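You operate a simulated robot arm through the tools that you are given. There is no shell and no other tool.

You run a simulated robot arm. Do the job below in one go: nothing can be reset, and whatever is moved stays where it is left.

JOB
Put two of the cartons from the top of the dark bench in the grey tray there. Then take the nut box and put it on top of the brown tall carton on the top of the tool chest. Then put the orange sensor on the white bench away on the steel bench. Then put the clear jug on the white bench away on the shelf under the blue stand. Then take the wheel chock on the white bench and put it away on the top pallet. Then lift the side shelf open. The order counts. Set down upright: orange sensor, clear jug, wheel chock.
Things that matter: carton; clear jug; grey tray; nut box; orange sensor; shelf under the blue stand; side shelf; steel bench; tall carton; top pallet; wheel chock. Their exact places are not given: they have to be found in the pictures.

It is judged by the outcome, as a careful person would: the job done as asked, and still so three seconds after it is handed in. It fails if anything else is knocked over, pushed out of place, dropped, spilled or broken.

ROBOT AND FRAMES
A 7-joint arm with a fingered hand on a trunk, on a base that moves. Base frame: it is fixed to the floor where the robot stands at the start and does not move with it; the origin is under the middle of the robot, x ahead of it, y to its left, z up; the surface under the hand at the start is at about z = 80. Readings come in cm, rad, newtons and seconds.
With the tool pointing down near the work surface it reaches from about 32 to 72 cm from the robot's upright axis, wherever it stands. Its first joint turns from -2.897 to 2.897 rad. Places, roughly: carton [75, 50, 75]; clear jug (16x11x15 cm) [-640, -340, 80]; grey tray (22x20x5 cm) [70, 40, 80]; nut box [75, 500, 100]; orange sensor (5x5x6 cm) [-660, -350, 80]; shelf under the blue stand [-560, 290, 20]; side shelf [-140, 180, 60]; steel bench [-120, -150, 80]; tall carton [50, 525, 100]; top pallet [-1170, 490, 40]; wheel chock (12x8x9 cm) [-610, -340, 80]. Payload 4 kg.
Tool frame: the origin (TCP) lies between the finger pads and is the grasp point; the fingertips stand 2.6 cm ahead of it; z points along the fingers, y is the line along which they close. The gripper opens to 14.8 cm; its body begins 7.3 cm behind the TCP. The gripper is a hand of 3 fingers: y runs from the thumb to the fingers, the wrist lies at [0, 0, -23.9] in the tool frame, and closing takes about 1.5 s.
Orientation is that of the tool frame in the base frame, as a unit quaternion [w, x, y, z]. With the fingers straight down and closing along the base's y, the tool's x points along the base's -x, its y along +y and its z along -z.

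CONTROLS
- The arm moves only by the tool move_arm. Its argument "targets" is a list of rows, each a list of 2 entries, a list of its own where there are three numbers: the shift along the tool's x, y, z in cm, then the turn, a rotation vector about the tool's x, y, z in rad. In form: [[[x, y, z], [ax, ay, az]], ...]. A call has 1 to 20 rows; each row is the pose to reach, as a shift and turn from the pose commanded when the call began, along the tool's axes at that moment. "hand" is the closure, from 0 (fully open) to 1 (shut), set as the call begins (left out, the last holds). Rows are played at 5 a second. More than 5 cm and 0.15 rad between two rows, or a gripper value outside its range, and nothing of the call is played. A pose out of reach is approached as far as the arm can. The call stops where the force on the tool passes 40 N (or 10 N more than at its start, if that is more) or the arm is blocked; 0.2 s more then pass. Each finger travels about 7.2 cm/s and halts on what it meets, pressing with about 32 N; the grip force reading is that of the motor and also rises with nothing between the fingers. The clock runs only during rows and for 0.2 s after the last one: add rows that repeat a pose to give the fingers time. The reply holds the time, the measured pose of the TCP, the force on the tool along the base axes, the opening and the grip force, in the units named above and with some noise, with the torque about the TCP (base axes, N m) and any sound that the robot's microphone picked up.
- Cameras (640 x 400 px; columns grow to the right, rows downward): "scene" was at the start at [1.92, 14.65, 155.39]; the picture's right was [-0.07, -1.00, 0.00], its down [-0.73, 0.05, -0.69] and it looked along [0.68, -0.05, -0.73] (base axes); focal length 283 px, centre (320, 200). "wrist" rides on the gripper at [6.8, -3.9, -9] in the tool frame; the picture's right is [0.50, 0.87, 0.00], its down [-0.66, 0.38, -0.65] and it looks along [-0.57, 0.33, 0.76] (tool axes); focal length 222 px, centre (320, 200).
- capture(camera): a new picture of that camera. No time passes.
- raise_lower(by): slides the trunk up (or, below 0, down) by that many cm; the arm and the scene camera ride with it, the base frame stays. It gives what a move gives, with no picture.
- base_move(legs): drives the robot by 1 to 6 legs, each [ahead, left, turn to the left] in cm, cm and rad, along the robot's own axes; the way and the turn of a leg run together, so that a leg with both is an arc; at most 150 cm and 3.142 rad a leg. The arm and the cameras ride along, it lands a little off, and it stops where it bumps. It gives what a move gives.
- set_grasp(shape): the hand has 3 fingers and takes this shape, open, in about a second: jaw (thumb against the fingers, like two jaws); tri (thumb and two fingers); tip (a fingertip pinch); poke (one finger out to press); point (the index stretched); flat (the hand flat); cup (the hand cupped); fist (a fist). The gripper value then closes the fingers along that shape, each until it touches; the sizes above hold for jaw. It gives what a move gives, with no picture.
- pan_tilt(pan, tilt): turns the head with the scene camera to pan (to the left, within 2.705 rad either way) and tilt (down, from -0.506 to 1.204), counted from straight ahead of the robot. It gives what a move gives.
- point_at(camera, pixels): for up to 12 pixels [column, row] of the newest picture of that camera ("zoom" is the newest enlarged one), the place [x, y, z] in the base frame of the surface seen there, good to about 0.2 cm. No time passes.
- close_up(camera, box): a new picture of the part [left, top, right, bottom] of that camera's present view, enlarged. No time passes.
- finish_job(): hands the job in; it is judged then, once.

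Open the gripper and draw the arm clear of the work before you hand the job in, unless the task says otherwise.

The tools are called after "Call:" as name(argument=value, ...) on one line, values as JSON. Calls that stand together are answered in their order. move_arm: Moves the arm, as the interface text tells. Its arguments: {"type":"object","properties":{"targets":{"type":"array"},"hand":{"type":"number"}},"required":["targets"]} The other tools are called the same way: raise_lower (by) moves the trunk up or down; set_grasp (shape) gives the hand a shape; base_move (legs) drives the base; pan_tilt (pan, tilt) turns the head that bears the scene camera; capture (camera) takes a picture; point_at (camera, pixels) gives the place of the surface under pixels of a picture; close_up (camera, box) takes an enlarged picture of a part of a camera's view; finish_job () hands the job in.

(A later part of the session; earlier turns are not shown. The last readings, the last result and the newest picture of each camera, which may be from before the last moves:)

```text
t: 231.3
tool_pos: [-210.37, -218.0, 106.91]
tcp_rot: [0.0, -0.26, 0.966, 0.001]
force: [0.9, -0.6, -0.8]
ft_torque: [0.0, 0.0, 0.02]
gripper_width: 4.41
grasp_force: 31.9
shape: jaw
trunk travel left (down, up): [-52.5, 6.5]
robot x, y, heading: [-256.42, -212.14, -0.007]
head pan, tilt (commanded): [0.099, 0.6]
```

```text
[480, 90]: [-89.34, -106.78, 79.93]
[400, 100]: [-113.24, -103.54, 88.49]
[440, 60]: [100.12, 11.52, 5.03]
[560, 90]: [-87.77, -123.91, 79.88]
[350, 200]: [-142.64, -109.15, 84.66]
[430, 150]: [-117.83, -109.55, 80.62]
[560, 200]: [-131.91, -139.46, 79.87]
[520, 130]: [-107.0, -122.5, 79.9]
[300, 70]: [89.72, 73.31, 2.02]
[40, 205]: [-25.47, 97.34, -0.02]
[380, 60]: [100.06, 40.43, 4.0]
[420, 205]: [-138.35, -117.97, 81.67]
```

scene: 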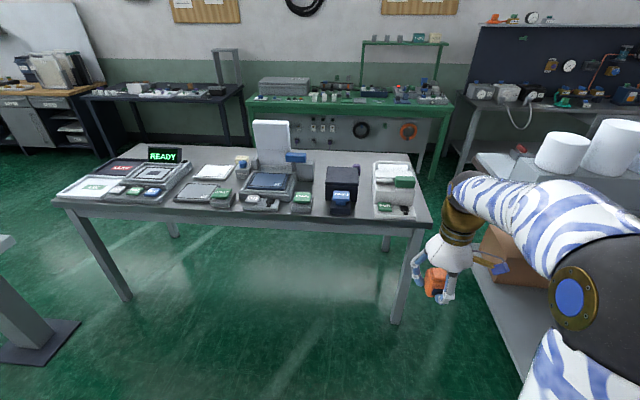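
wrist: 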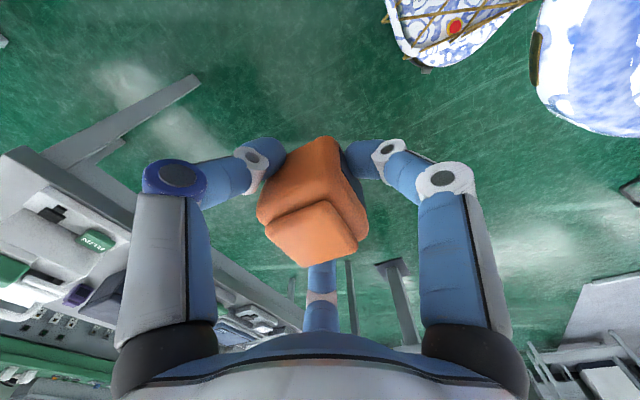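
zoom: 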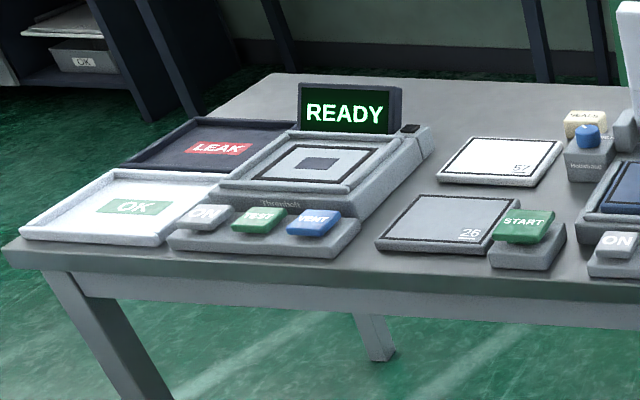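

Back strip seems best, reached from the aisle on the bench's east side. I check the height of the tall white plate and the aisle floor, then drive around by the north.

Call:
point_at(camera="scene", pixels=[[270, 123], [285, 150], [165, 152], [345, 170], [395, 168], [335, 155], [300, 150], [410, 175], [440, 200], [60, 130], [405, 155], [455, 215]])

Call:
base_move(legs=[[0, 130, 0], [0, 127, 0]])

Call:
pan_tilt(pan=0.0, tilt=0.6)

Call:
capture(camera="scene")

```text
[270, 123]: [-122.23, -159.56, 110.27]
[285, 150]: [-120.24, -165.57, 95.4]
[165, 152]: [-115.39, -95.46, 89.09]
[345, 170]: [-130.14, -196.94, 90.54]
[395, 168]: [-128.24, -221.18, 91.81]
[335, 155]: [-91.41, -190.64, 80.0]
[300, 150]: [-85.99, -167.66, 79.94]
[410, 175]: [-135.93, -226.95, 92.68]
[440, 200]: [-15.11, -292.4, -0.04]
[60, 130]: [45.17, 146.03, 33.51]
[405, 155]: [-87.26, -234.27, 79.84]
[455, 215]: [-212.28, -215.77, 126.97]
```

```text
t: 243.9
tool_pos: [-212.73, 41.74, 106.97]
tcp_rot: [-0.001, -0.283, 0.959, 0.0]
force: [-0.3, -0.1, -1.1]
ft_torque: [-0.01, 0.01, 0.02]
gripper_width: 4.43
grasp_force: 32.2
shape: jaw
trunk travel left (down, up): [-52.5, 6.5]
robot x, y, heading: [-258.72, 46.08, 0.037]
head pan, tilt (commanded): [0.099, 0.6]
```

```text
t: 244.5
tool_pos: [-212.71, 41.59, 107.05]
tcp_rot: [0.0, -0.282, 0.959, 0.0]
force: [0.0, -0.3, -1.1]
ft_torque: [-0.01, -0.01, -0.03]
gripper_width: 4.43
grasp_force: 31.4
shape: jaw
trunk travel left (down, up): [-52.5, 6.5]
robot x, y, heading: [-259.08, 45.54, 0.034]
head pan, tilt (commanded): [0.0, 0.6]
```

```text
taken
```

scene: 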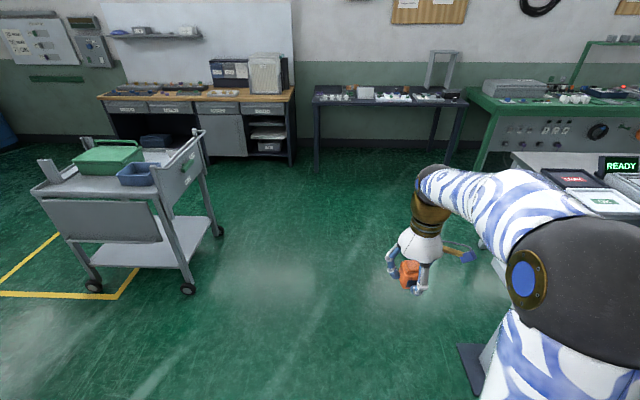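

The cart with its folded side shelf is at the left. I check that my lane along y≈45 is clear of the cart and pedestal, then go on east.

Call:
point_at(camera="scene", pixels=[[187, 290], [95, 290], [110, 225], [40, 200], [155, 200], [470, 355], [500, 360], [220, 230], [318, 165], [470, 170]])

Call:
base_move(legs=[[0, 0, -0.036], [148, 0, 0], [78, 0, 0]])

```text
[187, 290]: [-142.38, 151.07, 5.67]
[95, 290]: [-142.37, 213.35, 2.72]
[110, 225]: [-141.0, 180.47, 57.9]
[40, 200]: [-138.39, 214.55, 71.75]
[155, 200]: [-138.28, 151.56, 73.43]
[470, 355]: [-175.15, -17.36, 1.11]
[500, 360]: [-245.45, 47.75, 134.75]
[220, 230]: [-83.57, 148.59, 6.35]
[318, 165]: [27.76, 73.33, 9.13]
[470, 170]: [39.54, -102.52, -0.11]
```

```text
t: 256.1
tool_pos: [14.27, 31.17, 106.97]
tcp_rot: [0.0, -0.243, 0.97, 0.0]
force: [-1.2, 0.3, -1.1]
ft_torque: [-0.03, -0.02, 0.01]
gripper_width: 4.39
grasp_force: 31.6
shape: jaw
trunk travel left (down, up): [-52.5, 6.5]
robot x, y, heading: [-31.36, 39.36, -0.046]
head pan, tilt (commanded): [0.0, 0.6]
```

At (-31,39). I turn right to face -y and look down the aisle east of the steel bench.

Call:
base_move(legs=[[0, 0, -1.525]])

Call:
pan_tilt(pan=-0.3, tilt=0.6)

Call:
capture(camera="scene")

```text
t: 260.2
tool_pos: [-36.95, -7.24, 106.91]
tcp_rot: [0.0, 0.488, 0.873, 0.0]
force: [0.2, -0.3, -1.3]
ft_torque: [0.02, 0.0, 0.01]
gripper_width: 4.39
grasp_force: 32.5
shape: jaw
trunk travel left (down, up): [-52.5, 6.5]
robot x, y, heading: [-31.62, 39.18, -1.554]
head pan, tilt (commanded): [0.0, 0.6]
```

```text
t: 261.0
tool_pos: [-36.9, -7.19, 107.0]
tcp_rot: [0.0, 0.489, 0.872, 0.0]
force: [0.5, -0.1, -0.6]
ft_torque: [0.02, 0.0, 0.0]
gripper_width: 4.38
grasp_force: 32.1
shape: jaw
trunk travel left (down, up): [-52.5, 6.5]
robot x, y, heading: [-31.71, 39.01, -1.553]
head pan, tilt (commanded): [-0.3, 0.6]
```

```text
taken
```

scene: 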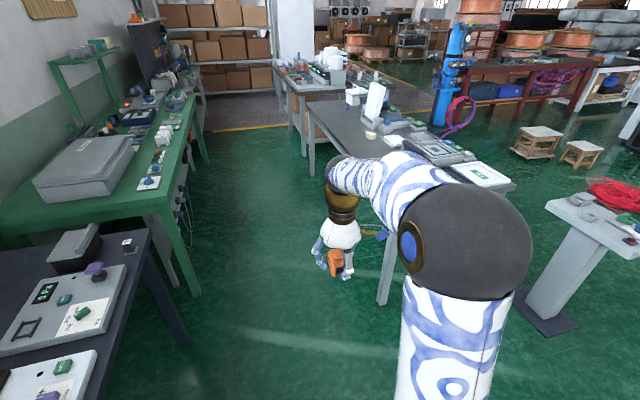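

The aisle is clear. I check the green bench's front edge and steel bench's east side, then drive 148 cm down.

Call:
point_at(camera="scene", pixels=[[160, 210], [190, 290], [200, 100], [310, 110], [385, 300], [330, 150], [300, 160], [345, 130], [180, 200], [208, 155]])

Call:
base_move(legs=[[0, -1, -0.017], [148, 0, 0]])

Call:
capture(camera="scene")

```text
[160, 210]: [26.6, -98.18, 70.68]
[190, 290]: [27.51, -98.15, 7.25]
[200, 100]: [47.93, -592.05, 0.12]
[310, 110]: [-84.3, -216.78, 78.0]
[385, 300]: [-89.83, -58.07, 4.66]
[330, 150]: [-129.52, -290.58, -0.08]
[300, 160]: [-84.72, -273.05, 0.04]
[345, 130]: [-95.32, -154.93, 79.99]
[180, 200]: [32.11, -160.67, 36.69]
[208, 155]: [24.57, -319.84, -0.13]
```

```text
t: 268.8
tool_pos: [-37.14, -157.01, 106.92]
tcp_rot: [0.0, 0.489, 0.872, 0.001]
force: [-0.5, -0.2, -1.7]
ft_torque: [0.01, 0.0, -0.02]
gripper_width: 4.39
grasp_force: 32.2
shape: jaw
trunk travel left (down, up): [-52.5, 6.5]
robot x, y, heading: [-31.81, -110.93, -1.56]
head pan, tilt (commanded): [-0.3, 0.6]
```

```text
taken
```

scene: 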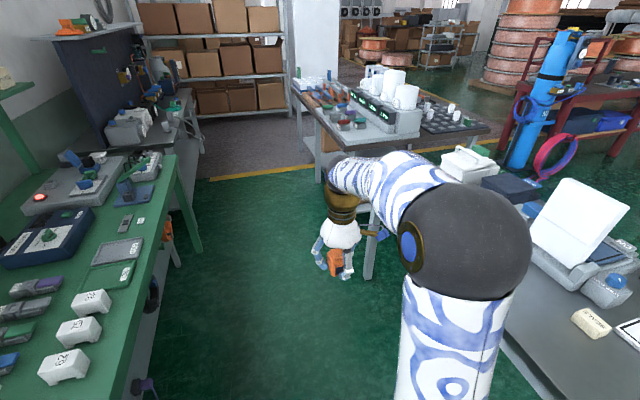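

I go 75 cm further, turn right to face the steel bench from its back, and look.

Call:
base_move(legs=[[75, 0, 0], [0, 0, -1.58]])

Call:
pan_tilt(pan=0.0, tilt=0.85)

Call:
capture(camera="scene")

Call:
capture(camera="wrist")

```text
t: 276.6
tool_pos: [-77.55, -179.47, 106.96]
tcp_rot: [0.0, 0.963, 0.269, -0.001]
force: [-0.2, -0.2, -1.4]
ft_torque: [-0.03, 0.0, 0.01]
gripper_width: 4.38
grasp_force: 32.1
shape: jaw
trunk travel left (down, up): [-52.5, 6.5]
robot x, y, heading: [-31.12, -185.04, -3.131]
head pan, tilt (commanded): [-0.3, 0.6]
```

```text
t: 277.4
tool_pos: [-77.56, -179.59, 106.96]
tcp_rot: [0.0, 0.963, 0.268, 0.0]
force: [-0.4, -0.8, -1.9]
ft_torque: [-0.01, -0.03, 0.01]
gripper_width: 4.38
grasp_force: 32.2
shape: jaw
trunk travel left (down, up): [-52.5, 6.5]
robot x, y, heading: [-31.19, -185.17, -3.134]
head pan, tilt (commanded): [0.0, 0.85]
```

```text
taken
```

scene: 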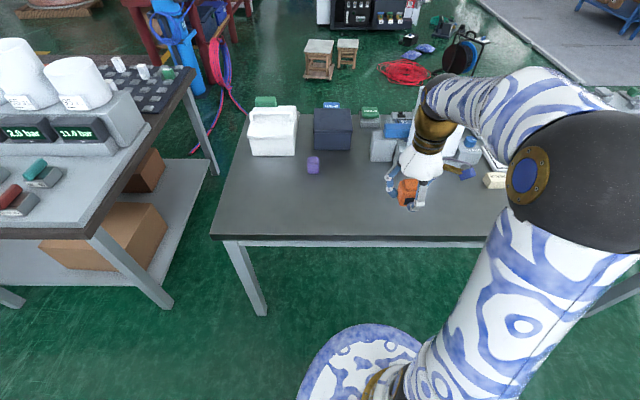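

```text
taken
```

wrist: 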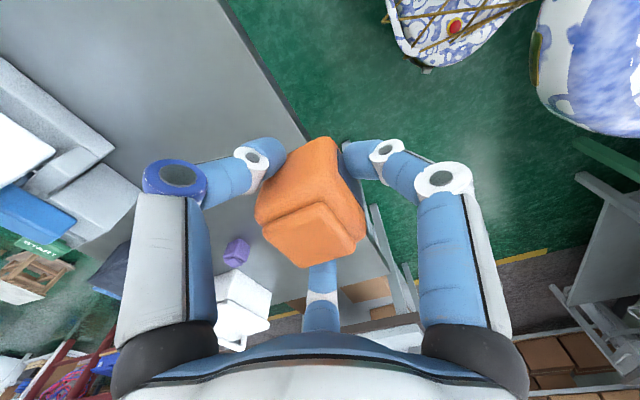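

The back strip is wide and free; a purple cup stands at (313,165). I query places to choose the spot.

Call:
point_at(camera="scene", pixels=[[350, 210], [380, 220], [313, 165], [370, 165], [385, 155], [300, 235], [450, 235], [335, 148], [350, 190], [405, 190]])

Call:
point_at(camera="wrist", pixels=[[200, 120], [150, 80], [237, 250], [100, 160], [310, 180], [330, 230], [280, 220]])

```text
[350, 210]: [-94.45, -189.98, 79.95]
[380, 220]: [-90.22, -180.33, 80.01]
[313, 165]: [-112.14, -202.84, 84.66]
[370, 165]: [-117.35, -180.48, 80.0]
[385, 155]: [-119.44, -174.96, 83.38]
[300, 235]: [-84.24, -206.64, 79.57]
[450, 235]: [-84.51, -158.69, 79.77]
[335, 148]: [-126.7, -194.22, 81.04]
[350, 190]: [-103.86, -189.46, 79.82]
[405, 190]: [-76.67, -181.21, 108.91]
```

```text
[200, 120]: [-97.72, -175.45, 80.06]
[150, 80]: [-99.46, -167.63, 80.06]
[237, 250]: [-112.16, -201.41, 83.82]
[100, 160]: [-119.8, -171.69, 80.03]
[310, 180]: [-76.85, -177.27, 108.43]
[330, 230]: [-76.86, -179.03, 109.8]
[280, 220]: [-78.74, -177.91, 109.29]
```

Spot chosen: (-98,-183), clear by over 15 cm all round. I move over it and lower most of the way.

Call:
move_arm(targets=[[[-3.84, -1.51, 0], [0, 0, 0]], [[-7.68, -3.03, 0], [0, 0, 0]], [[-11.52, -4.54, 0], [0, 0, 0]], [[-15.36, -6.06, 0], [0, 0, 0]], [[-19.2, -7.57, 0], [0, 0, 0]], [[-19.2, -7.57, 4.5], [0, 0, 0]], [[-19.2, -7.57, 9], [0, 0, 0]], [[-19.2, -7.57, 13.5], [0, 0, 0]], [[-19.2, -7.57, 18], [0, 0, 0]], [[-19.2, -7.57, 18], [0, 0, 0]]])

Call:
capture(camera="wrist")

```text
t: 279.6
tool_pos: [-97.69, -182.95, 88.94]
tcp_rot: [0.0, 0.963, 0.268, 0.0]
force: [-0.5, -0.5, -0.8]
ft_torque: [0.02, 0.0, 0.04]
gripper_width: 4.38
grasp_force: 32.5
shape: jaw
trunk travel left (down, up): [-52.5, 6.5]
robot x, y, heading: [-31.1, -185.27, -3.135]
head pan, tilt (commanded): [0.0, 0.85]
```

```text
taken
```

wrist: 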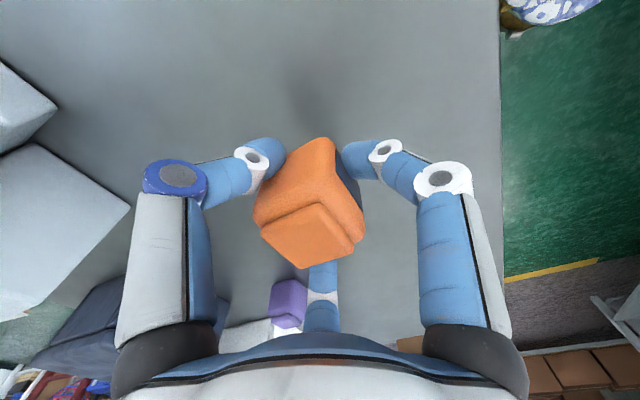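

I check the sensor in the hand is still level by reading its top.

Call:
point_at(camera="wrist", pixels=[[275, 235], [310, 215], [345, 240], [305, 258], [310, 240], [275, 200], [320, 150]])

```text
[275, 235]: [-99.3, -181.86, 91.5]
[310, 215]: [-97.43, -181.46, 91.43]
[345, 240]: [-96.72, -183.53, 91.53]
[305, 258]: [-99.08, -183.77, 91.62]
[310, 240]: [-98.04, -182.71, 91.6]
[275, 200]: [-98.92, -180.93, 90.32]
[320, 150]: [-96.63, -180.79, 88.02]
```

Level: top at TCP+2.6, so the bottom is at TCP-3.3. I lower 5.55 cm, release and check.

Call:
move_arm(targets=[[[0, 0, 3], [0, 0, 0]], [[0, 0, 4.8], [0, 0, 0]], [[0, 0, 5.55], [0, 0, 0]], [[0, 0, 5.55], [0, 0, 0]]])

Call:
move_arm(targets=[[[0, 0, 0], [0, 0, 0]], [[0, 0, 0], [0, 0, 0]], [[0, 0, 0], [0, 0, 0]], [[0, 0, 0], [0, 0, 0]]], hand=0.35)

Call:
capture(camera="wrist")

```text
t: 280.6
tool_pos: [-97.82, -182.88, 83.46]
tcp_rot: [0.0, 0.964, 0.267, 0.0]
force: [1.1, 0.1, -1.0]
ft_torque: [0.0, 0.01, 0.02]
gripper_width: 4.37
grasp_force: 31.4
shape: jaw
trunk travel left (down, up): [-52.5, 6.5]
robot x, y, heading: [-30.84, -184.95, -3.133]
head pan, tilt (commanded): [0.0, 0.85]
```

```text
t: 281.6
tool_pos: [-97.89, -182.89, 83.35]
tcp_rot: [0.0, 0.963, 0.268, 0.0]
force: [-0.2, -0.1, -0.3]
ft_torque: [0.0, 0.02, 0.01]
gripper_width: 9.58
grasp_force: 0.1
shape: jaw
trunk travel left (down, up): [-52.5, 6.5]
robot x, y, heading: [-31.13, -184.87, -3.137]
head pan, tilt (commanded): [0.0, 0.85]
```

```text
taken
```

wrist: 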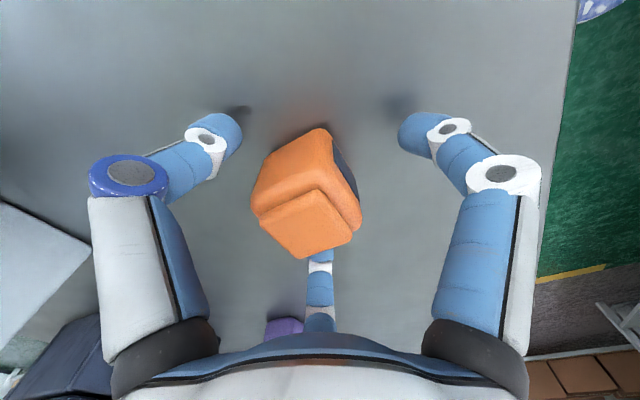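

The sensor stands upright, free. I raise the hand 22 cm and draw back toward the robot.

Call:
move_arm(targets=[[[0, 0, -4.4], [0, 0, 0]], [[0, 0, -8.8], [0, 0, 0]], [[0, 0, -13.2], [0, 0, 0]], [[0, 0, -17.6], [0, 0, 0]], [[0, 0, -22], [0, 0, 0]], [[3.42, 2.06, -22], [0, 0, 0]], [[6.84, 4.12, -22], [0, 0, 0]], [[10.26, 6.18, -22], [0, 0, 0]], [[13.68, 8.24, -22], [0, 0, 0]], [[17.1, 10.3, -22], [0, 0, 0]]])

Call:
capture(camera="scene")

```text
t: 283.8
tool_pos: [-77.87, -182.61, 105.52]
tcp_rot: [0.0, 0.963, 0.268, 0.0]
force: [0.2, 0.2, 0.5]
ft_torque: [-0.04, 0.02, 0.0]
gripper_width: 9.6
grasp_force: 0.1
shape: jaw
trunk travel left (down, up): [-52.5, 6.5]
robot x, y, heading: [-31.64, -185.17, -3.138]
head pan, tilt (commanded): [0.0, 0.85]
```

```text
taken
```

scene: 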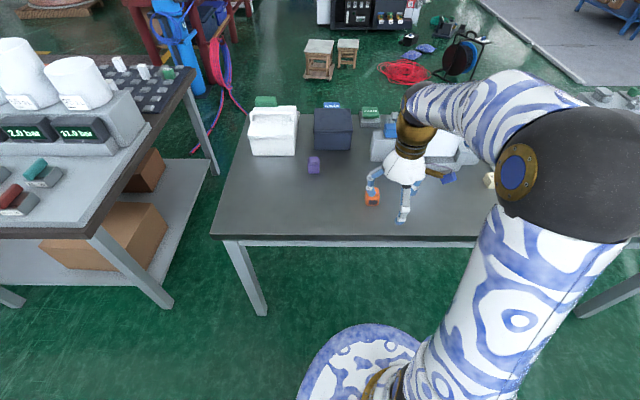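

The sensor stands on the steel bench. Now back for the jug: I turn right to face +y, drive out of the aisle, turn left and head west along y≈42.

Call:
base_move(legs=[[0, 0, -1.574], [148, 0, 0], [79, 0, 0]])

```text
t: 298.8
tool_pos: [-35.88, 89.63, 105.46]
tcp_rot: [-0.001, 0.874, -0.485, 0.001]
force: [1.3, 0.5, -0.1]
ft_torque: [0.01, -0.03, -0.02]
gripper_width: 9.57
grasp_force: 0.0
shape: jaw
trunk travel left (down, up): [-52.5, 6.5]
robot x, y, heading: [-37.35, 42.85, 1.59]
head pan, tilt (commanded): [0.0, 0.85]
```

Call:
base_move(legs=[[0, 0, 1.552], [148, 0, 0], [73, 0, 0]])

Call:
pan_tilt(pan=0.7, tilt=0.6)

Call:
capture(camera="scene")

```text
t: 313.6
tool_pos: [-309.39, 45.07, 105.47]
tcp_rot: [0.0, 0.963, 0.269, 0.0]
force: [-0.7, 0.2, -0.2]
ft_torque: [0.02, -0.02, -0.01]
gripper_width: 9.6
grasp_force: 0.2
shape: jaw
trunk travel left (down, up): [-52.5, 6.5]
robot x, y, heading: [-262.31, 42.83, -3.134]
head pan, tilt (commanded): [0.0, 0.85]
```

```text
t: 314.7
tool_pos: [-309.31, 45.0, 105.54]
tcp_rot: [-0.001, 0.963, 0.269, 0.0]
force: [0.7, 0.4, 0.9]
ft_torque: [-0.01, 0.02, -0.01]
gripper_width: 9.59
grasp_force: 0.0
shape: jaw
trunk travel left (down, up): [-52.5, 6.5]
robot x, y, heading: [-262.55, 42.43, -3.135]
head pan, tilt (commanded): [0.7, 0.6]
```

```text
taken
```

scene: 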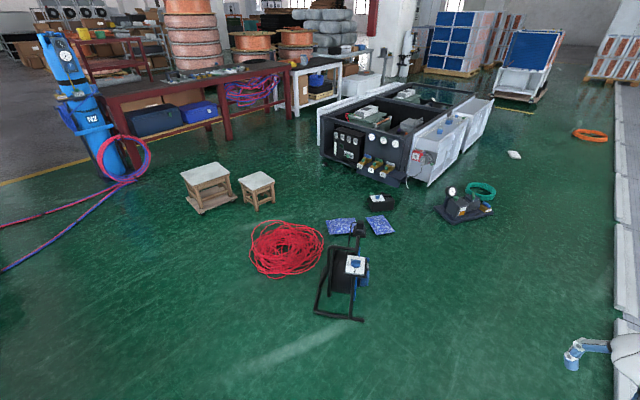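

I strafe left (south) along x≈-258 past the coil to y≈-212, then turn to heading -2.64 to go back through the gap.

Call:
base_move(legs=[[-3, 127, 0], [0, 127, 0]])

```text
t: 327.2
tool_pos: [-303.74, -210.81, 105.44]
tcp_rot: [0.0, 0.964, 0.265, -0.002]
force: [-0.2, 0.0, -0.5]
ft_torque: [-0.01, 0.02, 0.02]
gripper_width: 9.57
grasp_force: 0.0
shape: jaw
trunk travel left (down, up): [-52.5, 6.5]
robot x, y, heading: [-257.06, -213.56, -3.139]
head pan, tilt (commanded): [0.7, 0.6]
```

I turn to -2.656 and drive 100 cm through the gap to (-345,-260).

Call:
base_move(legs=[[0, 0, 0.483], [99.8, 0, 0]])

```text
t: 333.8
tool_pos: [-388.78, -280.19, 105.42]
tcp_rot: [-0.001, 0.872, 0.489, 0.0]
force: [0.6, 0.4, -0.7]
ft_torque: [-0.02, 0.02, -0.04]
gripper_width: 9.59
grasp_force: 0.0
shape: jaw
trunk travel left (down, up): [-52.5, 6.5]
robot x, y, heading: [-345.74, -260.87, -2.66]
head pan, tilt (commanded): [0.7, 0.6]
```

Good. I turn to face -x and drive back west in front of the white bench.

Call:
base_move(legs=[[0, 0, -0.482], [77, 0, 0], [148, 0, 0], [68, 0, 0]])

```text
t: 349.7
tool_pos: [-685.76, -256.8, 105.45]
tcp_rot: [0.0, 0.963, 0.269, 0.0]
force: [0.1, 0.0, 0.2]
ft_torque: [0.02, -0.02, -0.06]
gripper_width: 9.61
grasp_force: 0.1
shape: jaw
trunk travel left (down, up): [-52.5, 6.5]
robot x, y, heading: [-638.94, -259.53, -3.132]
head pan, tilt (commanded): [0.7, 0.6]
```

Call:
base_move(legs=[[0, 0, 1.561]])

Call:
pan_tilt(pan=0.0, tilt=0.8)

Call:
capture(camera="scene")

Call:
capture(camera="wrist")

```text
t: 353.9
tool_pos: [-641.84, -305.8, 105.41]
tcp_rot: [0.001, 0.494, 0.869, 0.0]
force: [-0.2, -0.5, -0.2]
ft_torque: [0.0, 0.01, -0.02]
gripper_width: 9.57
grasp_force: 0.1
shape: jaw
trunk travel left (down, up): [-52.5, 6.5]
robot x, y, heading: [-639.03, -259.05, -1.57]
head pan, tilt (commanded): [0.7, 0.6]
```

```text
t: 354.9
tool_pos: [-641.79, -305.84, 105.46]
tcp_rot: [0.0, 0.495, 0.869, -0.001]
force: [0.2, -0.1, 0.2]
ft_torque: [-0.03, -0.01, -0.03]
gripper_width: 9.6
grasp_force: 0.2
shape: jaw
trunk travel left (down, up): [-52.5, 6.5]
robot x, y, heading: [-639.23, -259.54, -1.566]
head pan, tilt (commanded): [0.0, 0.799]
```

```text
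taken
```

scene: 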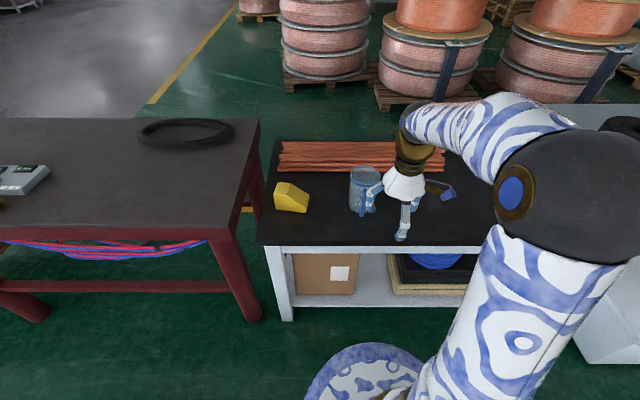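

```text
taken
```

wrist: 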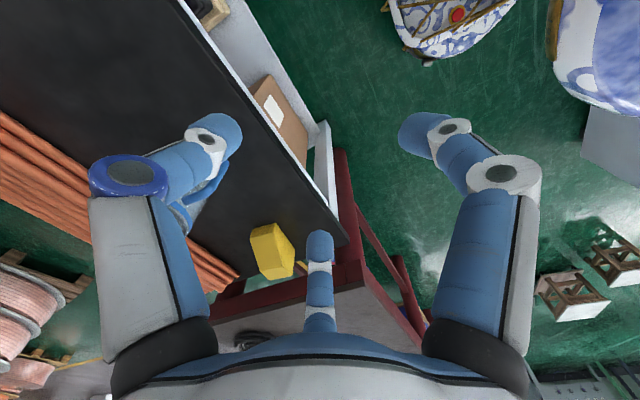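

Before grasping the jug I want to know the shelf where it must go. I turn the head back toward the blue stand at about (-560,290) and enlarge it.

Call:
pan_tilt(pan=2.7, tilt=0.25)

Call:
capture(camera="scene")

```text
t: 357.4
tool_pos: [-641.74, -305.94, 105.45]
tcp_rot: [0.001, 0.494, 0.869, 0.001]
force: [0.5, 0.9, 0.0]
ft_torque: [0.02, -0.01, 0.03]
gripper_width: 9.6
grasp_force: 0.2
shape: jaw
trunk travel left (down, up): [-52.5, 6.5]
robot x, y, heading: [-639.09, -259.11, -1.571]
head pan, tilt (commanded): [2.7, 0.25]
```

```text
taken
```

scene: 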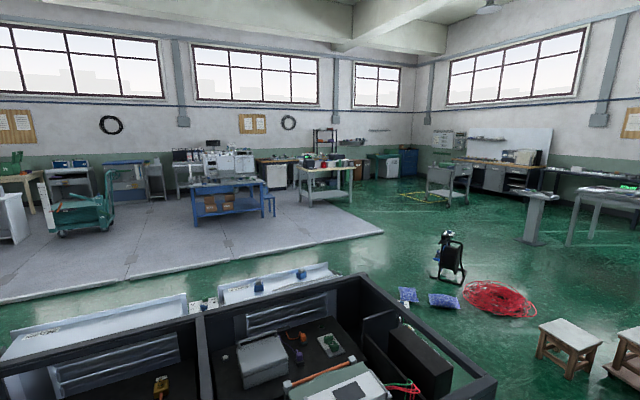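

The blue stand is at (228,195) with a shelf holding boxes. I enlarge it and measure.

Call:
close_up(camera="scene", box=[170, 135, 290, 235])

Call:
point_at(camera="zoom", pixels=[[130, 215], [480, 200], [130, 310], [480, 290], [220, 285], [350, 275], [420, 285], [300, 300], [300, 225], [560, 250], [150, 260], [450, 270]])

```text
4.00 times, centred on (230, 185) of scene
```

zoom: 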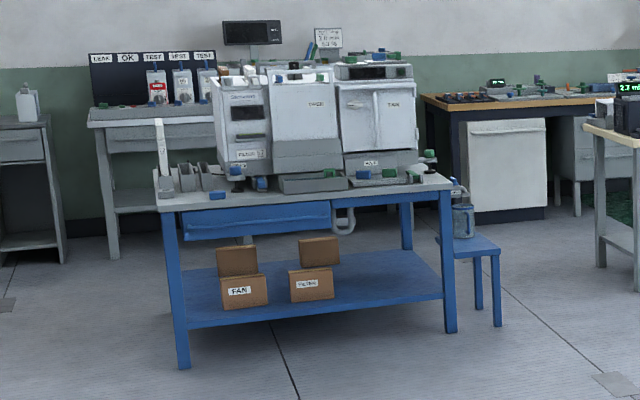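

```text
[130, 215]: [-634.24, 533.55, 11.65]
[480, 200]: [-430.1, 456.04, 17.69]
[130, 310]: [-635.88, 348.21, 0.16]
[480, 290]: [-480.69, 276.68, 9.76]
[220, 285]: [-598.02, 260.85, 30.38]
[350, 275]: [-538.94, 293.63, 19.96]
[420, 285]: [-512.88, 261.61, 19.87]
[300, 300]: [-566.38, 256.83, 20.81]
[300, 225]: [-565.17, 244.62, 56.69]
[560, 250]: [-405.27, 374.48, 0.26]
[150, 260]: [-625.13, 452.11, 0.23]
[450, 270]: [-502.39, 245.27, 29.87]
```

The shelf (z≈20) has a free right part at x≈-545…-507 with boxes and a drawer on the left. I measure the clearance under the table top there.

Call:
close_up(camera="scene", box=[225, 165, 265, 225])

Call:
point_at(camera="zoom", pixels=[[200, 100], [320, 120], [450, 110], [320, 150], [450, 130], [360, 200], [320, 180], [480, 250], [320, 330], [420, 330], [200, 180], [380, 260]])

```text
6.67 times, centred on (245, 195) of scene
```

zoom: 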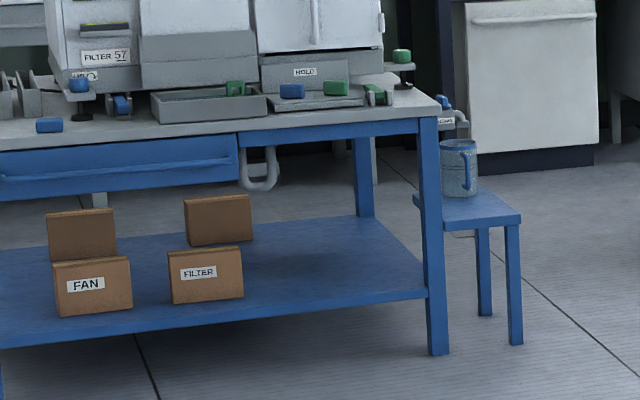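

```text
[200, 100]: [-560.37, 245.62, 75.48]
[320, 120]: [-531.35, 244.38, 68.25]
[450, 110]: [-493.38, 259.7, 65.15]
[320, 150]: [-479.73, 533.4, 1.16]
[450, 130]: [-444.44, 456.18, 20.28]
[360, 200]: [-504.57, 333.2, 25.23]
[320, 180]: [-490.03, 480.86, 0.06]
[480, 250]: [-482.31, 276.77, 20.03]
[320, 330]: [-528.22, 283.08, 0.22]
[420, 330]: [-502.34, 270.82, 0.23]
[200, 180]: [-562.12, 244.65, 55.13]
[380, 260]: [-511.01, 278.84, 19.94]
```

Opening there is from z≈20 to ≈66 (apron). To choose how to hold the jug I look at how other hand shapes stand, in free space here: first "tri".

Call:
set_grasp(shape="tri")

Call:
capture(camera="wrist")

Call:
set_grasp(shape="cup")

Call:
capture(camera="wrist")

Call:
set_grasp(shape="tip")

Call:
capture(camera="wrist")

```text
t: 358.2
tool_pos: [-641.72, -305.8, 105.41]
tcp_rot: [0.0, 0.495, 0.869, 0.0]
force: [-0.3, 0.7, 0.5]
ft_torque: [0.01, 0.0, 0.0]
gripper_width: 14.77
grasp_force: 0.1
shape: tri
trunk travel left (down, up): [-52.5, 6.5]
robot x, y, heading: [-639.04, -259.4, -1.575]
head pan, tilt (commanded): [2.7, 0.25]
```

```text
taken
```

wrist: 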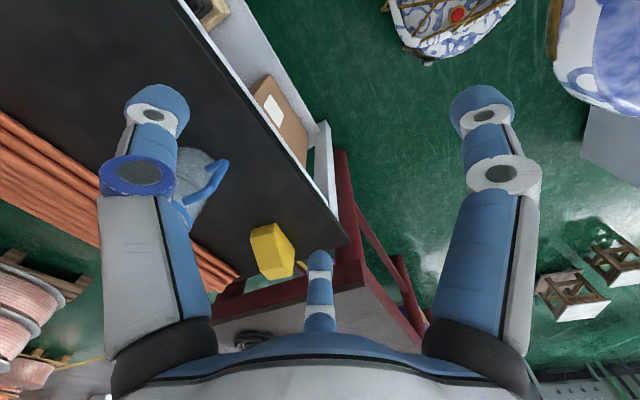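

```text
t: 359.1
tool_pos: [-641.87, -305.86, 105.44]
tcp_rot: [0.0, 0.494, 0.869, -0.001]
force: [-0.7, 0.7, -0.8]
ft_torque: [0.0, 0.01, -0.03]
gripper_width: 5.99
grasp_force: 0.1
shape: cup
trunk travel left (down, up): [-52.5, 6.5]
robot x, y, heading: [-638.99, -259.22, -1.573]
head pan, tilt (commanded): [2.7, 0.25]
```

```text
taken
```

wrist: 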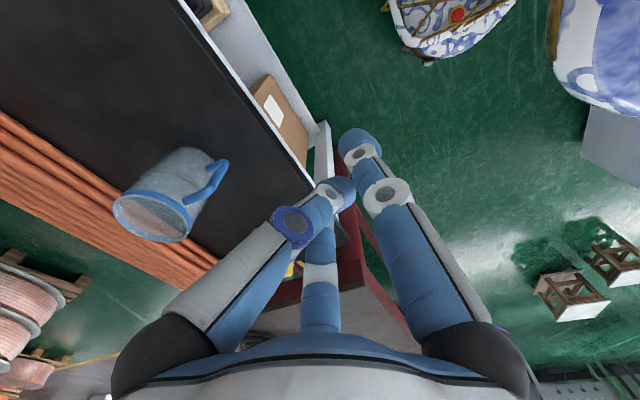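

```text
t: 360.1
tool_pos: [-641.98, -305.83, 105.43]
tcp_rot: [0.001, 0.495, 0.869, 0.0]
force: [-0.5, 1.0, 0.0]
ft_torque: [0.01, 0.01, 0.0]
gripper_width: 14.77
grasp_force: 0.0
shape: tip
trunk travel left (down, up): [-52.5, 6.5]
robot x, y, heading: [-639.09, -259.27, -1.569]
head pan, tilt (commanded): [2.7, 0.25]
```

```text
taken
```

wrist: 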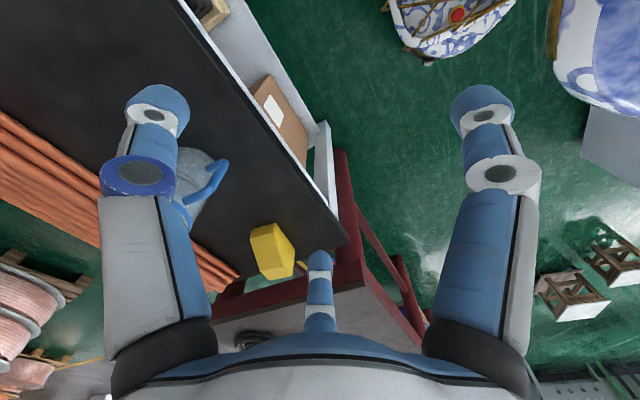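

Tri and tip look like jaw; only cup is more closed. I go back to "jaw". Now I look down at the jug with the scene camera and wrist camera to measure it.

Call:
pan_tilt(pan=0.0, tilt=0.8)

Call:
close_up(camera="scene", box=[260, 150, 420, 250])

Call:
set_grasp(shape="jaw")

```text
t: 362.4
tool_pos: [-641.94, -305.88, 105.5]
tcp_rot: [0.0, 0.494, 0.869, 0.0]
force: [-1.0, -0.3, 0.5]
ft_torque: [0.01, 0.01, -0.03]
gripper_width: 14.8
grasp_force: 0.0
shape: tip
trunk travel left (down, up): [-52.5, 6.5]
robot x, y, heading: [-638.87, -259.37, -1.572]
head pan, tilt (commanded): [0.0, 0.799]
```

```text
4.00 times, centred on (340, 200) of scene
```

zoom: 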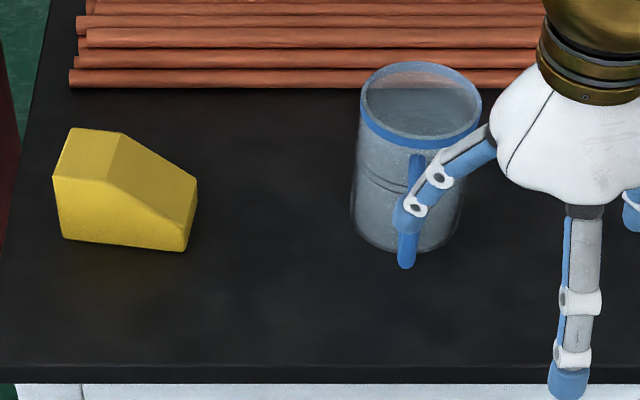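

```text
t: 363.4
tool_pos: [-641.69, -305.91, 105.38]
tcp_rot: [-0.001, 0.494, 0.869, 0.0]
force: [-0.8, -0.1, -0.4]
ft_torque: [-0.02, 0.0, -0.01]
gripper_width: 14.8
grasp_force: 0.1
shape: jaw
trunk travel left (down, up): [-52.5, 6.5]
robot x, y, heading: [-639.01, -259.43, -1.573]
head pan, tilt (commanded): [0.0, 0.799]
```

I read rim points on the blue band: left (364,118), right (478,115), front (420,146), back (420,66), plus handle bottom (407,255).

Call:
point_at(camera="zoom", pixels=[[364, 118], [478, 115], [400, 144], [440, 144], [420, 65], [400, 67], [445, 66], [362, 100], [480, 100], [407, 258], [415, 175], [356, 200]])

```text
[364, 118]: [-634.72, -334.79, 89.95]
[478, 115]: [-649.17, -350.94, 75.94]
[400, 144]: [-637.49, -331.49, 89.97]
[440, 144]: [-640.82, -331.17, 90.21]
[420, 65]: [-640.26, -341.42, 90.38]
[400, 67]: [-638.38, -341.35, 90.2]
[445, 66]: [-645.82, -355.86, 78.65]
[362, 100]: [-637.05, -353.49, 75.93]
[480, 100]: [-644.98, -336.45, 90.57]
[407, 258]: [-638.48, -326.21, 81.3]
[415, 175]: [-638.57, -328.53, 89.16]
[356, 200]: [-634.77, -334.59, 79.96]
```

The jug: centre (-639.9,-336.3), diameter ≈10.3 cm, rim z≈90.5, handle pointing to about 82° (toward me). I plan to set it down later with the thumb toward me, so I test in free space that the hand can turn by -120° from here.

Call:
move_arm(targets=[[[0, 0, 0], [0, 0, 0.149]], [[0, 0, 0], [0, 0, 0.298]], [[0, 0, 0], [0, 0, 0.447]], [[0, 0, 0], [0, 0, 0.596]], [[0, 0, 0], [0, 0, 0.745]], [[0, 0, 0], [0, 0, 0.894]], [[0, 0, 0], [0, 0, 1.043]], [[0, 0, 0], [0, 0, 1.192]], [[0, 0, 0], [0, 0, 1.341]], [[0, 0, 0], [0, 0, 1.49]], [[0, 0, 0], [0, 0, 1.639]], [[0, 0, 0], [0, 0, 1.788]], [[0, 0, 0], [0, 0, 1.937]], [[0, 0, 0], [0, 0, 2.086]], [[0, 0, 0], [0, 0, 2.086]]])

Call:
capture(camera="scene")

```text
t: 366.6
tool_pos: [-641.85, -305.96, 105.4]
tcp_rot: [0.001, 1.0, 0.009, 0.0]
force: [-0.4, -0.2, 0.7]
ft_torque: [0.01, -0.05, -0.02]
gripper_width: 14.8
grasp_force: 0.0
shape: jaw
trunk travel left (down, up): [-52.5, 6.5]
robot x, y, heading: [-638.58, -258.92, -1.572]
head pan, tilt (commanded): [0.0, 0.799]
```

```text
taken
```

scene: 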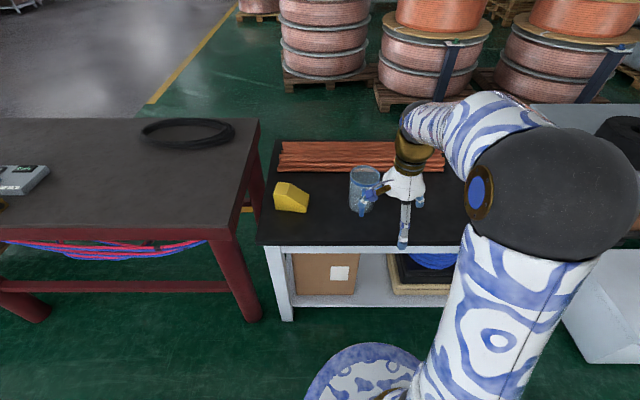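

That orientation works (thumb toward me). Now I turn the other way by 2.99 rad so the thumb points away from me, opposite the handle, for gripping.

Call:
move_arm(targets=[[[0, 0, 0], [0, 0, -0.1495]], [[0, 0, 0], [0, 0, -0.299]], [[0, 0, 0], [0, 0, -0.4485]], [[0, 0, 0], [0, 0, -0.598]], [[0, 0, 0], [0, 0, -0.7475]], [[0, 0, 0], [0, 0, -0.897]], [[0, 0, 0], [0, 0, -1.0465]], [[0, 0, 0], [0, 0, -1.196]], [[0, 0, 0], [0, 0, -1.3455]], [[0, 0, 0], [0, 0, -1.495]], [[0, 0, 0], [0, 0, -1.6445]], [[0, 0, 0], [0, 0, -1.794]], [[0, 0, 0], [0, 0, -1.9435]], [[0, 0, 0], [0, 0, -2.093]], [[0, 0, 0], [0, 0, -2.2425]], [[0, 0, 0], [0, 0, -2.392]], [[0, 0, 0], [0, 0, -2.5415]], [[0, 0, 0], [0, 0, -2.691]], [[0, 0, 0], [0, 0, -2.8405]], [[0, 0, 0], [0, 0, -2.99]]], hand=0)

Call:
base_move(legs=[[15, 0, 0]])

Call:
capture(camera="wrist")

```text
t: 370.8
tool_pos: [-641.74, -305.93, 105.34]
tcp_rot: [0.001, 0.064, 0.998, -0.001]
force: [-0.1, -0.3, -0.3]
ft_torque: [-0.03, 0.02, 0.01]
gripper_width: 14.8
grasp_force: 0.1
shape: jaw
trunk travel left (down, up): [-52.5, 6.5]
robot x, y, heading: [-639.31, -259.03, -1.568]
head pan, tilt (commanded): [0.0, 0.799]
```

```text
t: 372.1
tool_pos: [-641.84, -321.05, 105.53]
tcp_rot: [0.0, 0.067, 0.998, 0.0]
force: [0.5, 0.7, -0.2]
ft_torque: [0.02, 0.0, -0.03]
gripper_width: 14.77
grasp_force: 0.0
shape: jaw
trunk travel left (down, up): [-52.5, 6.5]
robot x, y, heading: [-638.72, -274.23, -1.573]
head pan, tilt (commanded): [0.0, 0.799]
```

```text
taken
```

wrist: 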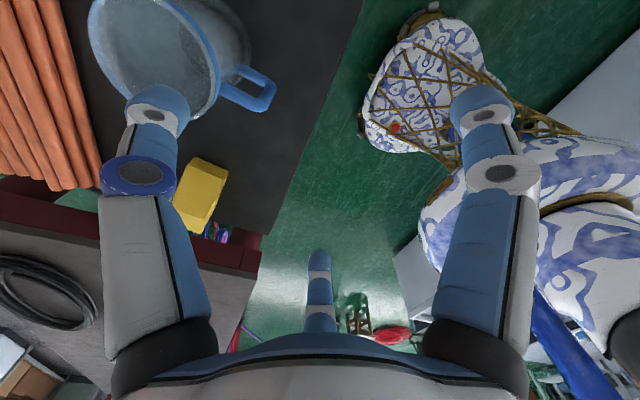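

The hand is turned as planned. I move over the jug's centre and go down to z≈96 (fingertips just above the rim) to check.

Call:
move_arm(targets=[[[-0.98, -3.73, 0], [0, 0, 0]], [[-1.95, -7.46, 0], [0, 0, 0]], [[-2.93, -11.18, 0], [0, 0, 0]], [[-3.9, -14.91, 0], [0, 0, 0]], [[-3.9, -14.91, 4.5], [0, 0, 0]], [[-3.9, -14.91, 9], [0, 0, 0]], [[-3.9, -14.91, 9], [0, 0, 0]]])

Call:
capture(camera="wrist")

Call:
capture(camera="scene")

```text
t: 373.7
tool_pos: [-639.91, -336.43, 96.56]
tcp_rot: [0.0, 0.067, 0.998, 0.001]
force: [-0.3, -0.5, 0.0]
ft_torque: [0.0, -0.02, 0.0]
gripper_width: 14.81
grasp_force: 0.0
shape: jaw
trunk travel left (down, up): [-52.5, 6.5]
robot x, y, heading: [-639.12, -273.9, -1.569]
head pan, tilt (commanded): [0.0, 0.799]
```

```text
taken
```

wrist: 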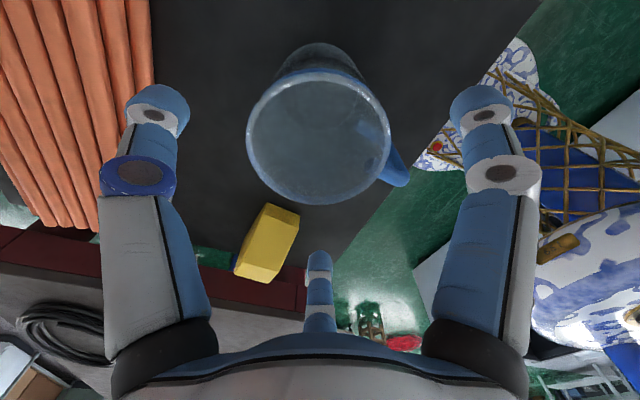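

```text
taken
```

scene: 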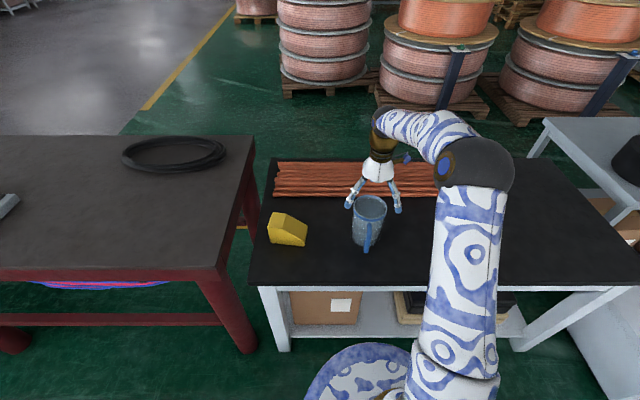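

The handle lies between finger 1 (right) and finger 2 (bottom). I check the rim's centre against the TCP.

Call:
point_at(camera="wrist", pixels=[[249, 135], [389, 140], [318, 78], [310, 201], [260, 100], [375, 185], [270, 185], [370, 95], [395, 175], [165, 100], [480, 100], [318, 262]])

```text
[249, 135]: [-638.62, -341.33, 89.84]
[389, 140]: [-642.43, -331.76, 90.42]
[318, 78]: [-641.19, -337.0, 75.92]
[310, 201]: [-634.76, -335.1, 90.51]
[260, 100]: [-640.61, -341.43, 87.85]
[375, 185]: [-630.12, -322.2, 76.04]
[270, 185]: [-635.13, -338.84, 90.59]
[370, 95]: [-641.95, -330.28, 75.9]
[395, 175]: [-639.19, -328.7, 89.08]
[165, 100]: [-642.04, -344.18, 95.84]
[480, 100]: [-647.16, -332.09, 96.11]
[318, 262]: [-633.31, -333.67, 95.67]
```

Centred within 0.1 cm. I go down 11 cm to z≈85.5 around the jug.

Call:
move_arm(targets=[[[0, 0, 3], [0, 0, 0]], [[0, 0, 6], [0, 0, 0]], [[0, 0, 8.5], [0, 0, 0]], [[0, 0, 10], [0, 0, 0]], [[0, 0, 11], [0, 0, 0]], [[0, 0, 11], [0, 0, 0]]])

Call:
capture(camera="wrist")

Call:
capture(camera="scene")

```text
t: 375.0
tool_pos: [-639.84, -336.49, 86.3]
tcp_rot: [0.003, 0.066, 0.998, -0.007]
force: [0.8, 5.4, 23.1]
ft_torque: [0.01, -0.41, 0.02]
gripper_width: 14.74
grasp_force: 0.1
shape: jaw
trunk travel left (down, up): [-52.5, 6.5]
robot x, y, heading: [-639.06, -274.24, -1.571]
head pan, tilt (commanded): [0.0, 0.799]
stopped in row 6: the force on the tool passed its limit at 44 N (the readings are from after the stop); the commanded pose is now the measured one
```

```text
taken
```

wrist: 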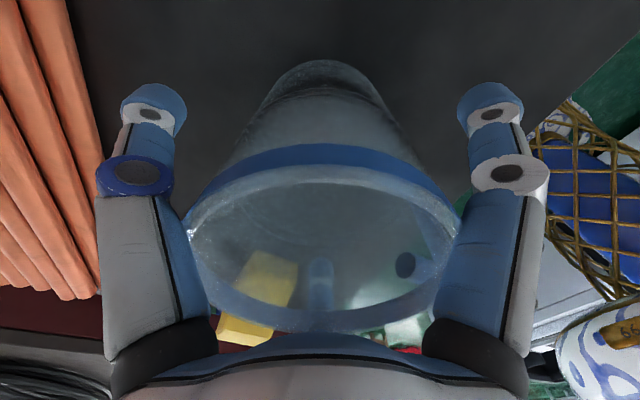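

```text
taken
```

scene: 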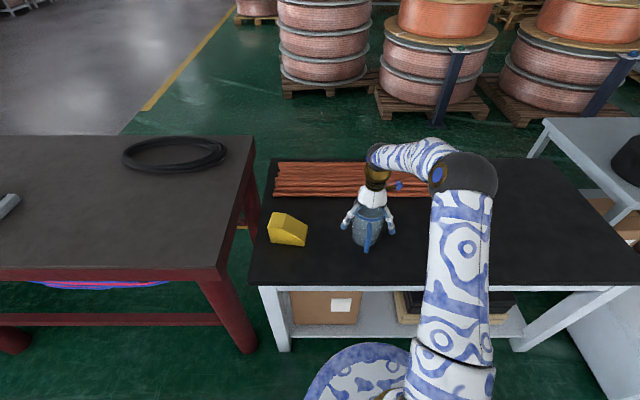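

The hand's base touched the rim at z≈86.3. I back up 1.5 cm and check the force is gone.

Call:
move_arm(targets=[[[0, 0, -0.8], [0, 0, 0]], [[0, 0, -1.5], [0, 0, 0]], [[0, 0, -1.5], [0, 0, 0]]])

Call:
capture(camera="wrist")

```text
t: 375.8
tool_pos: [-639.91, -336.79, 87.57]
tcp_rot: [0.002, 0.066, 0.998, -0.005]
force: [0.6, 0.8, -0.4]
ft_torque: [-0.01, -0.04, 0.04]
gripper_width: 14.79
grasp_force: 0.0
shape: jaw
trunk travel left (down, up): [-52.5, 6.5]
robot x, y, heading: [-638.89, -274.47, -1.575]
head pan, tilt (commanded): [0.0, 0.799]
```

```text
taken
```

wrist: 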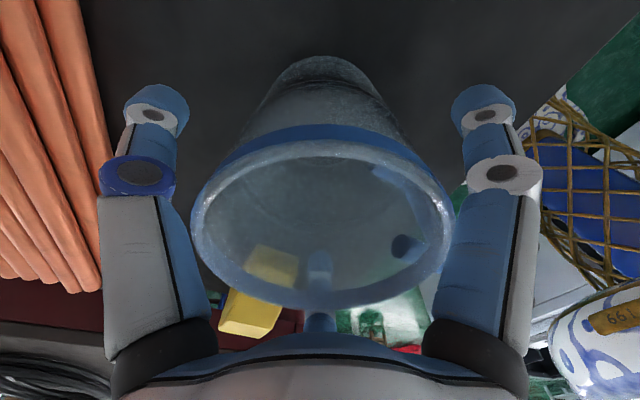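

Force is gone. I shift 0.35 cm to centre exactly, then close the hand.

Call:
move_arm(targets=[[[0, 0.35, 0], [0, 0, 0]], [[0, 0.35, 0], [0, 0, 0]]])

Call:
move_arm(targets=[[[0, 0, 0], [0, 0, 0]], [[0, 0, 0], [0, 0, 0]], [[0, 0, 0], [0, 0, 0]], [[0, 0, 0], [0, 0, 0]], [[0, 0, 0], [0, 0, 0]], [[0, 0, 0], [0, 0, 0]]], hand=1)

Call:
capture(camera="wrist")

```text
t: 376.4
tool_pos: [-639.86, -336.31, 87.52]
tcp_rot: [0.002, 0.066, 0.998, -0.004]
force: [-0.7, -0.8, 0.3]
ft_torque: [0.01, 0.02, -0.01]
gripper_width: 14.84
grasp_force: 0.0
shape: jaw
trunk travel left (down, up): [-52.5, 6.5]
robot x, y, heading: [-638.61, -274.37, -1.576]
head pan, tilt (commanded): [0.0, 0.799]
```

```text
t: 377.8
tool_pos: [-639.88, -336.3, 87.52]
tcp_rot: [0.001, 0.066, 0.998, -0.005]
force: [0.3, -0.2, 0.3]
ft_torque: [-0.02, 0.04, -0.01]
gripper_width: 9.73
grasp_force: 32.1
shape: jaw
trunk travel left (down, up): [-52.5, 6.5]
robot x, y, heading: [-639.02, -274.37, -1.572]
head pan, tilt (commanded): [0.0, 0.799]
```

```text
taken
```

wrist: 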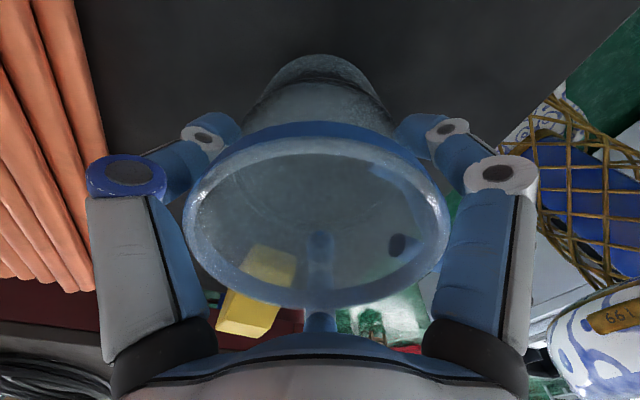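

Gripped (9.73 cm, 32 N). I lift gently 22 cm and look.

Call:
move_arm(targets=[[[0, 0, -1.5], [0, 0, 0]], [[0, 0, -4], [0, 0, 0]], [[0, 0, -7], [0, 0, 0]], [[0, 0, -10.5], [0, 0, 0]], [[0, 0, -14], [0, 0, 0]], [[0, 0, -18], [0, 0, 0]], [[0, 0, -22], [0, 0, 0]], [[0, 0, -22], [0, 0, 0]]])

Call:
capture(camera="scene")

Call:
capture(camera="wrist")

```text
t: 379.6
tool_pos: [-639.75, -336.29, 109.64]
tcp_rot: [0.001, 0.067, 0.998, -0.005]
force: [0.0, 1.1, -3.4]
ft_torque: [-0.05, 0.01, 0.02]
gripper_width: 9.71
grasp_force: 32.8
shape: jaw
trunk travel left (down, up): [-52.5, 6.5]
robot x, y, heading: [-639.05, -274.58, -1.571]
head pan, tilt (commanded): [0.0, 0.799]
```

```text
taken
```

scene: 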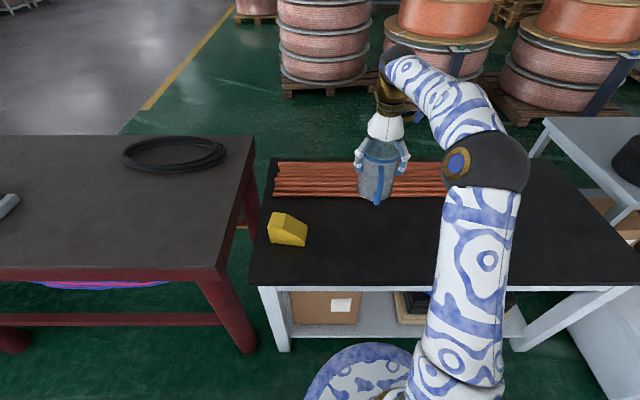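

```text
taken
```

wrist: 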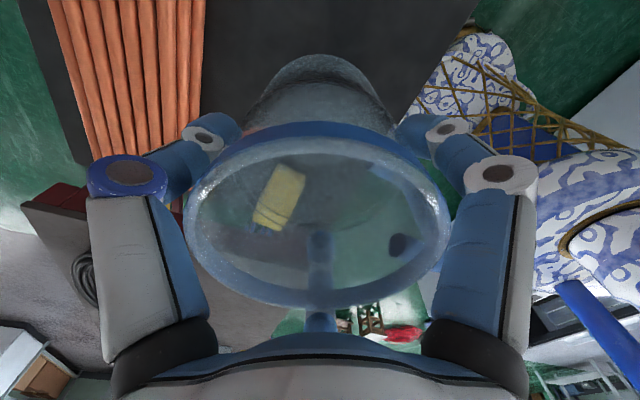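

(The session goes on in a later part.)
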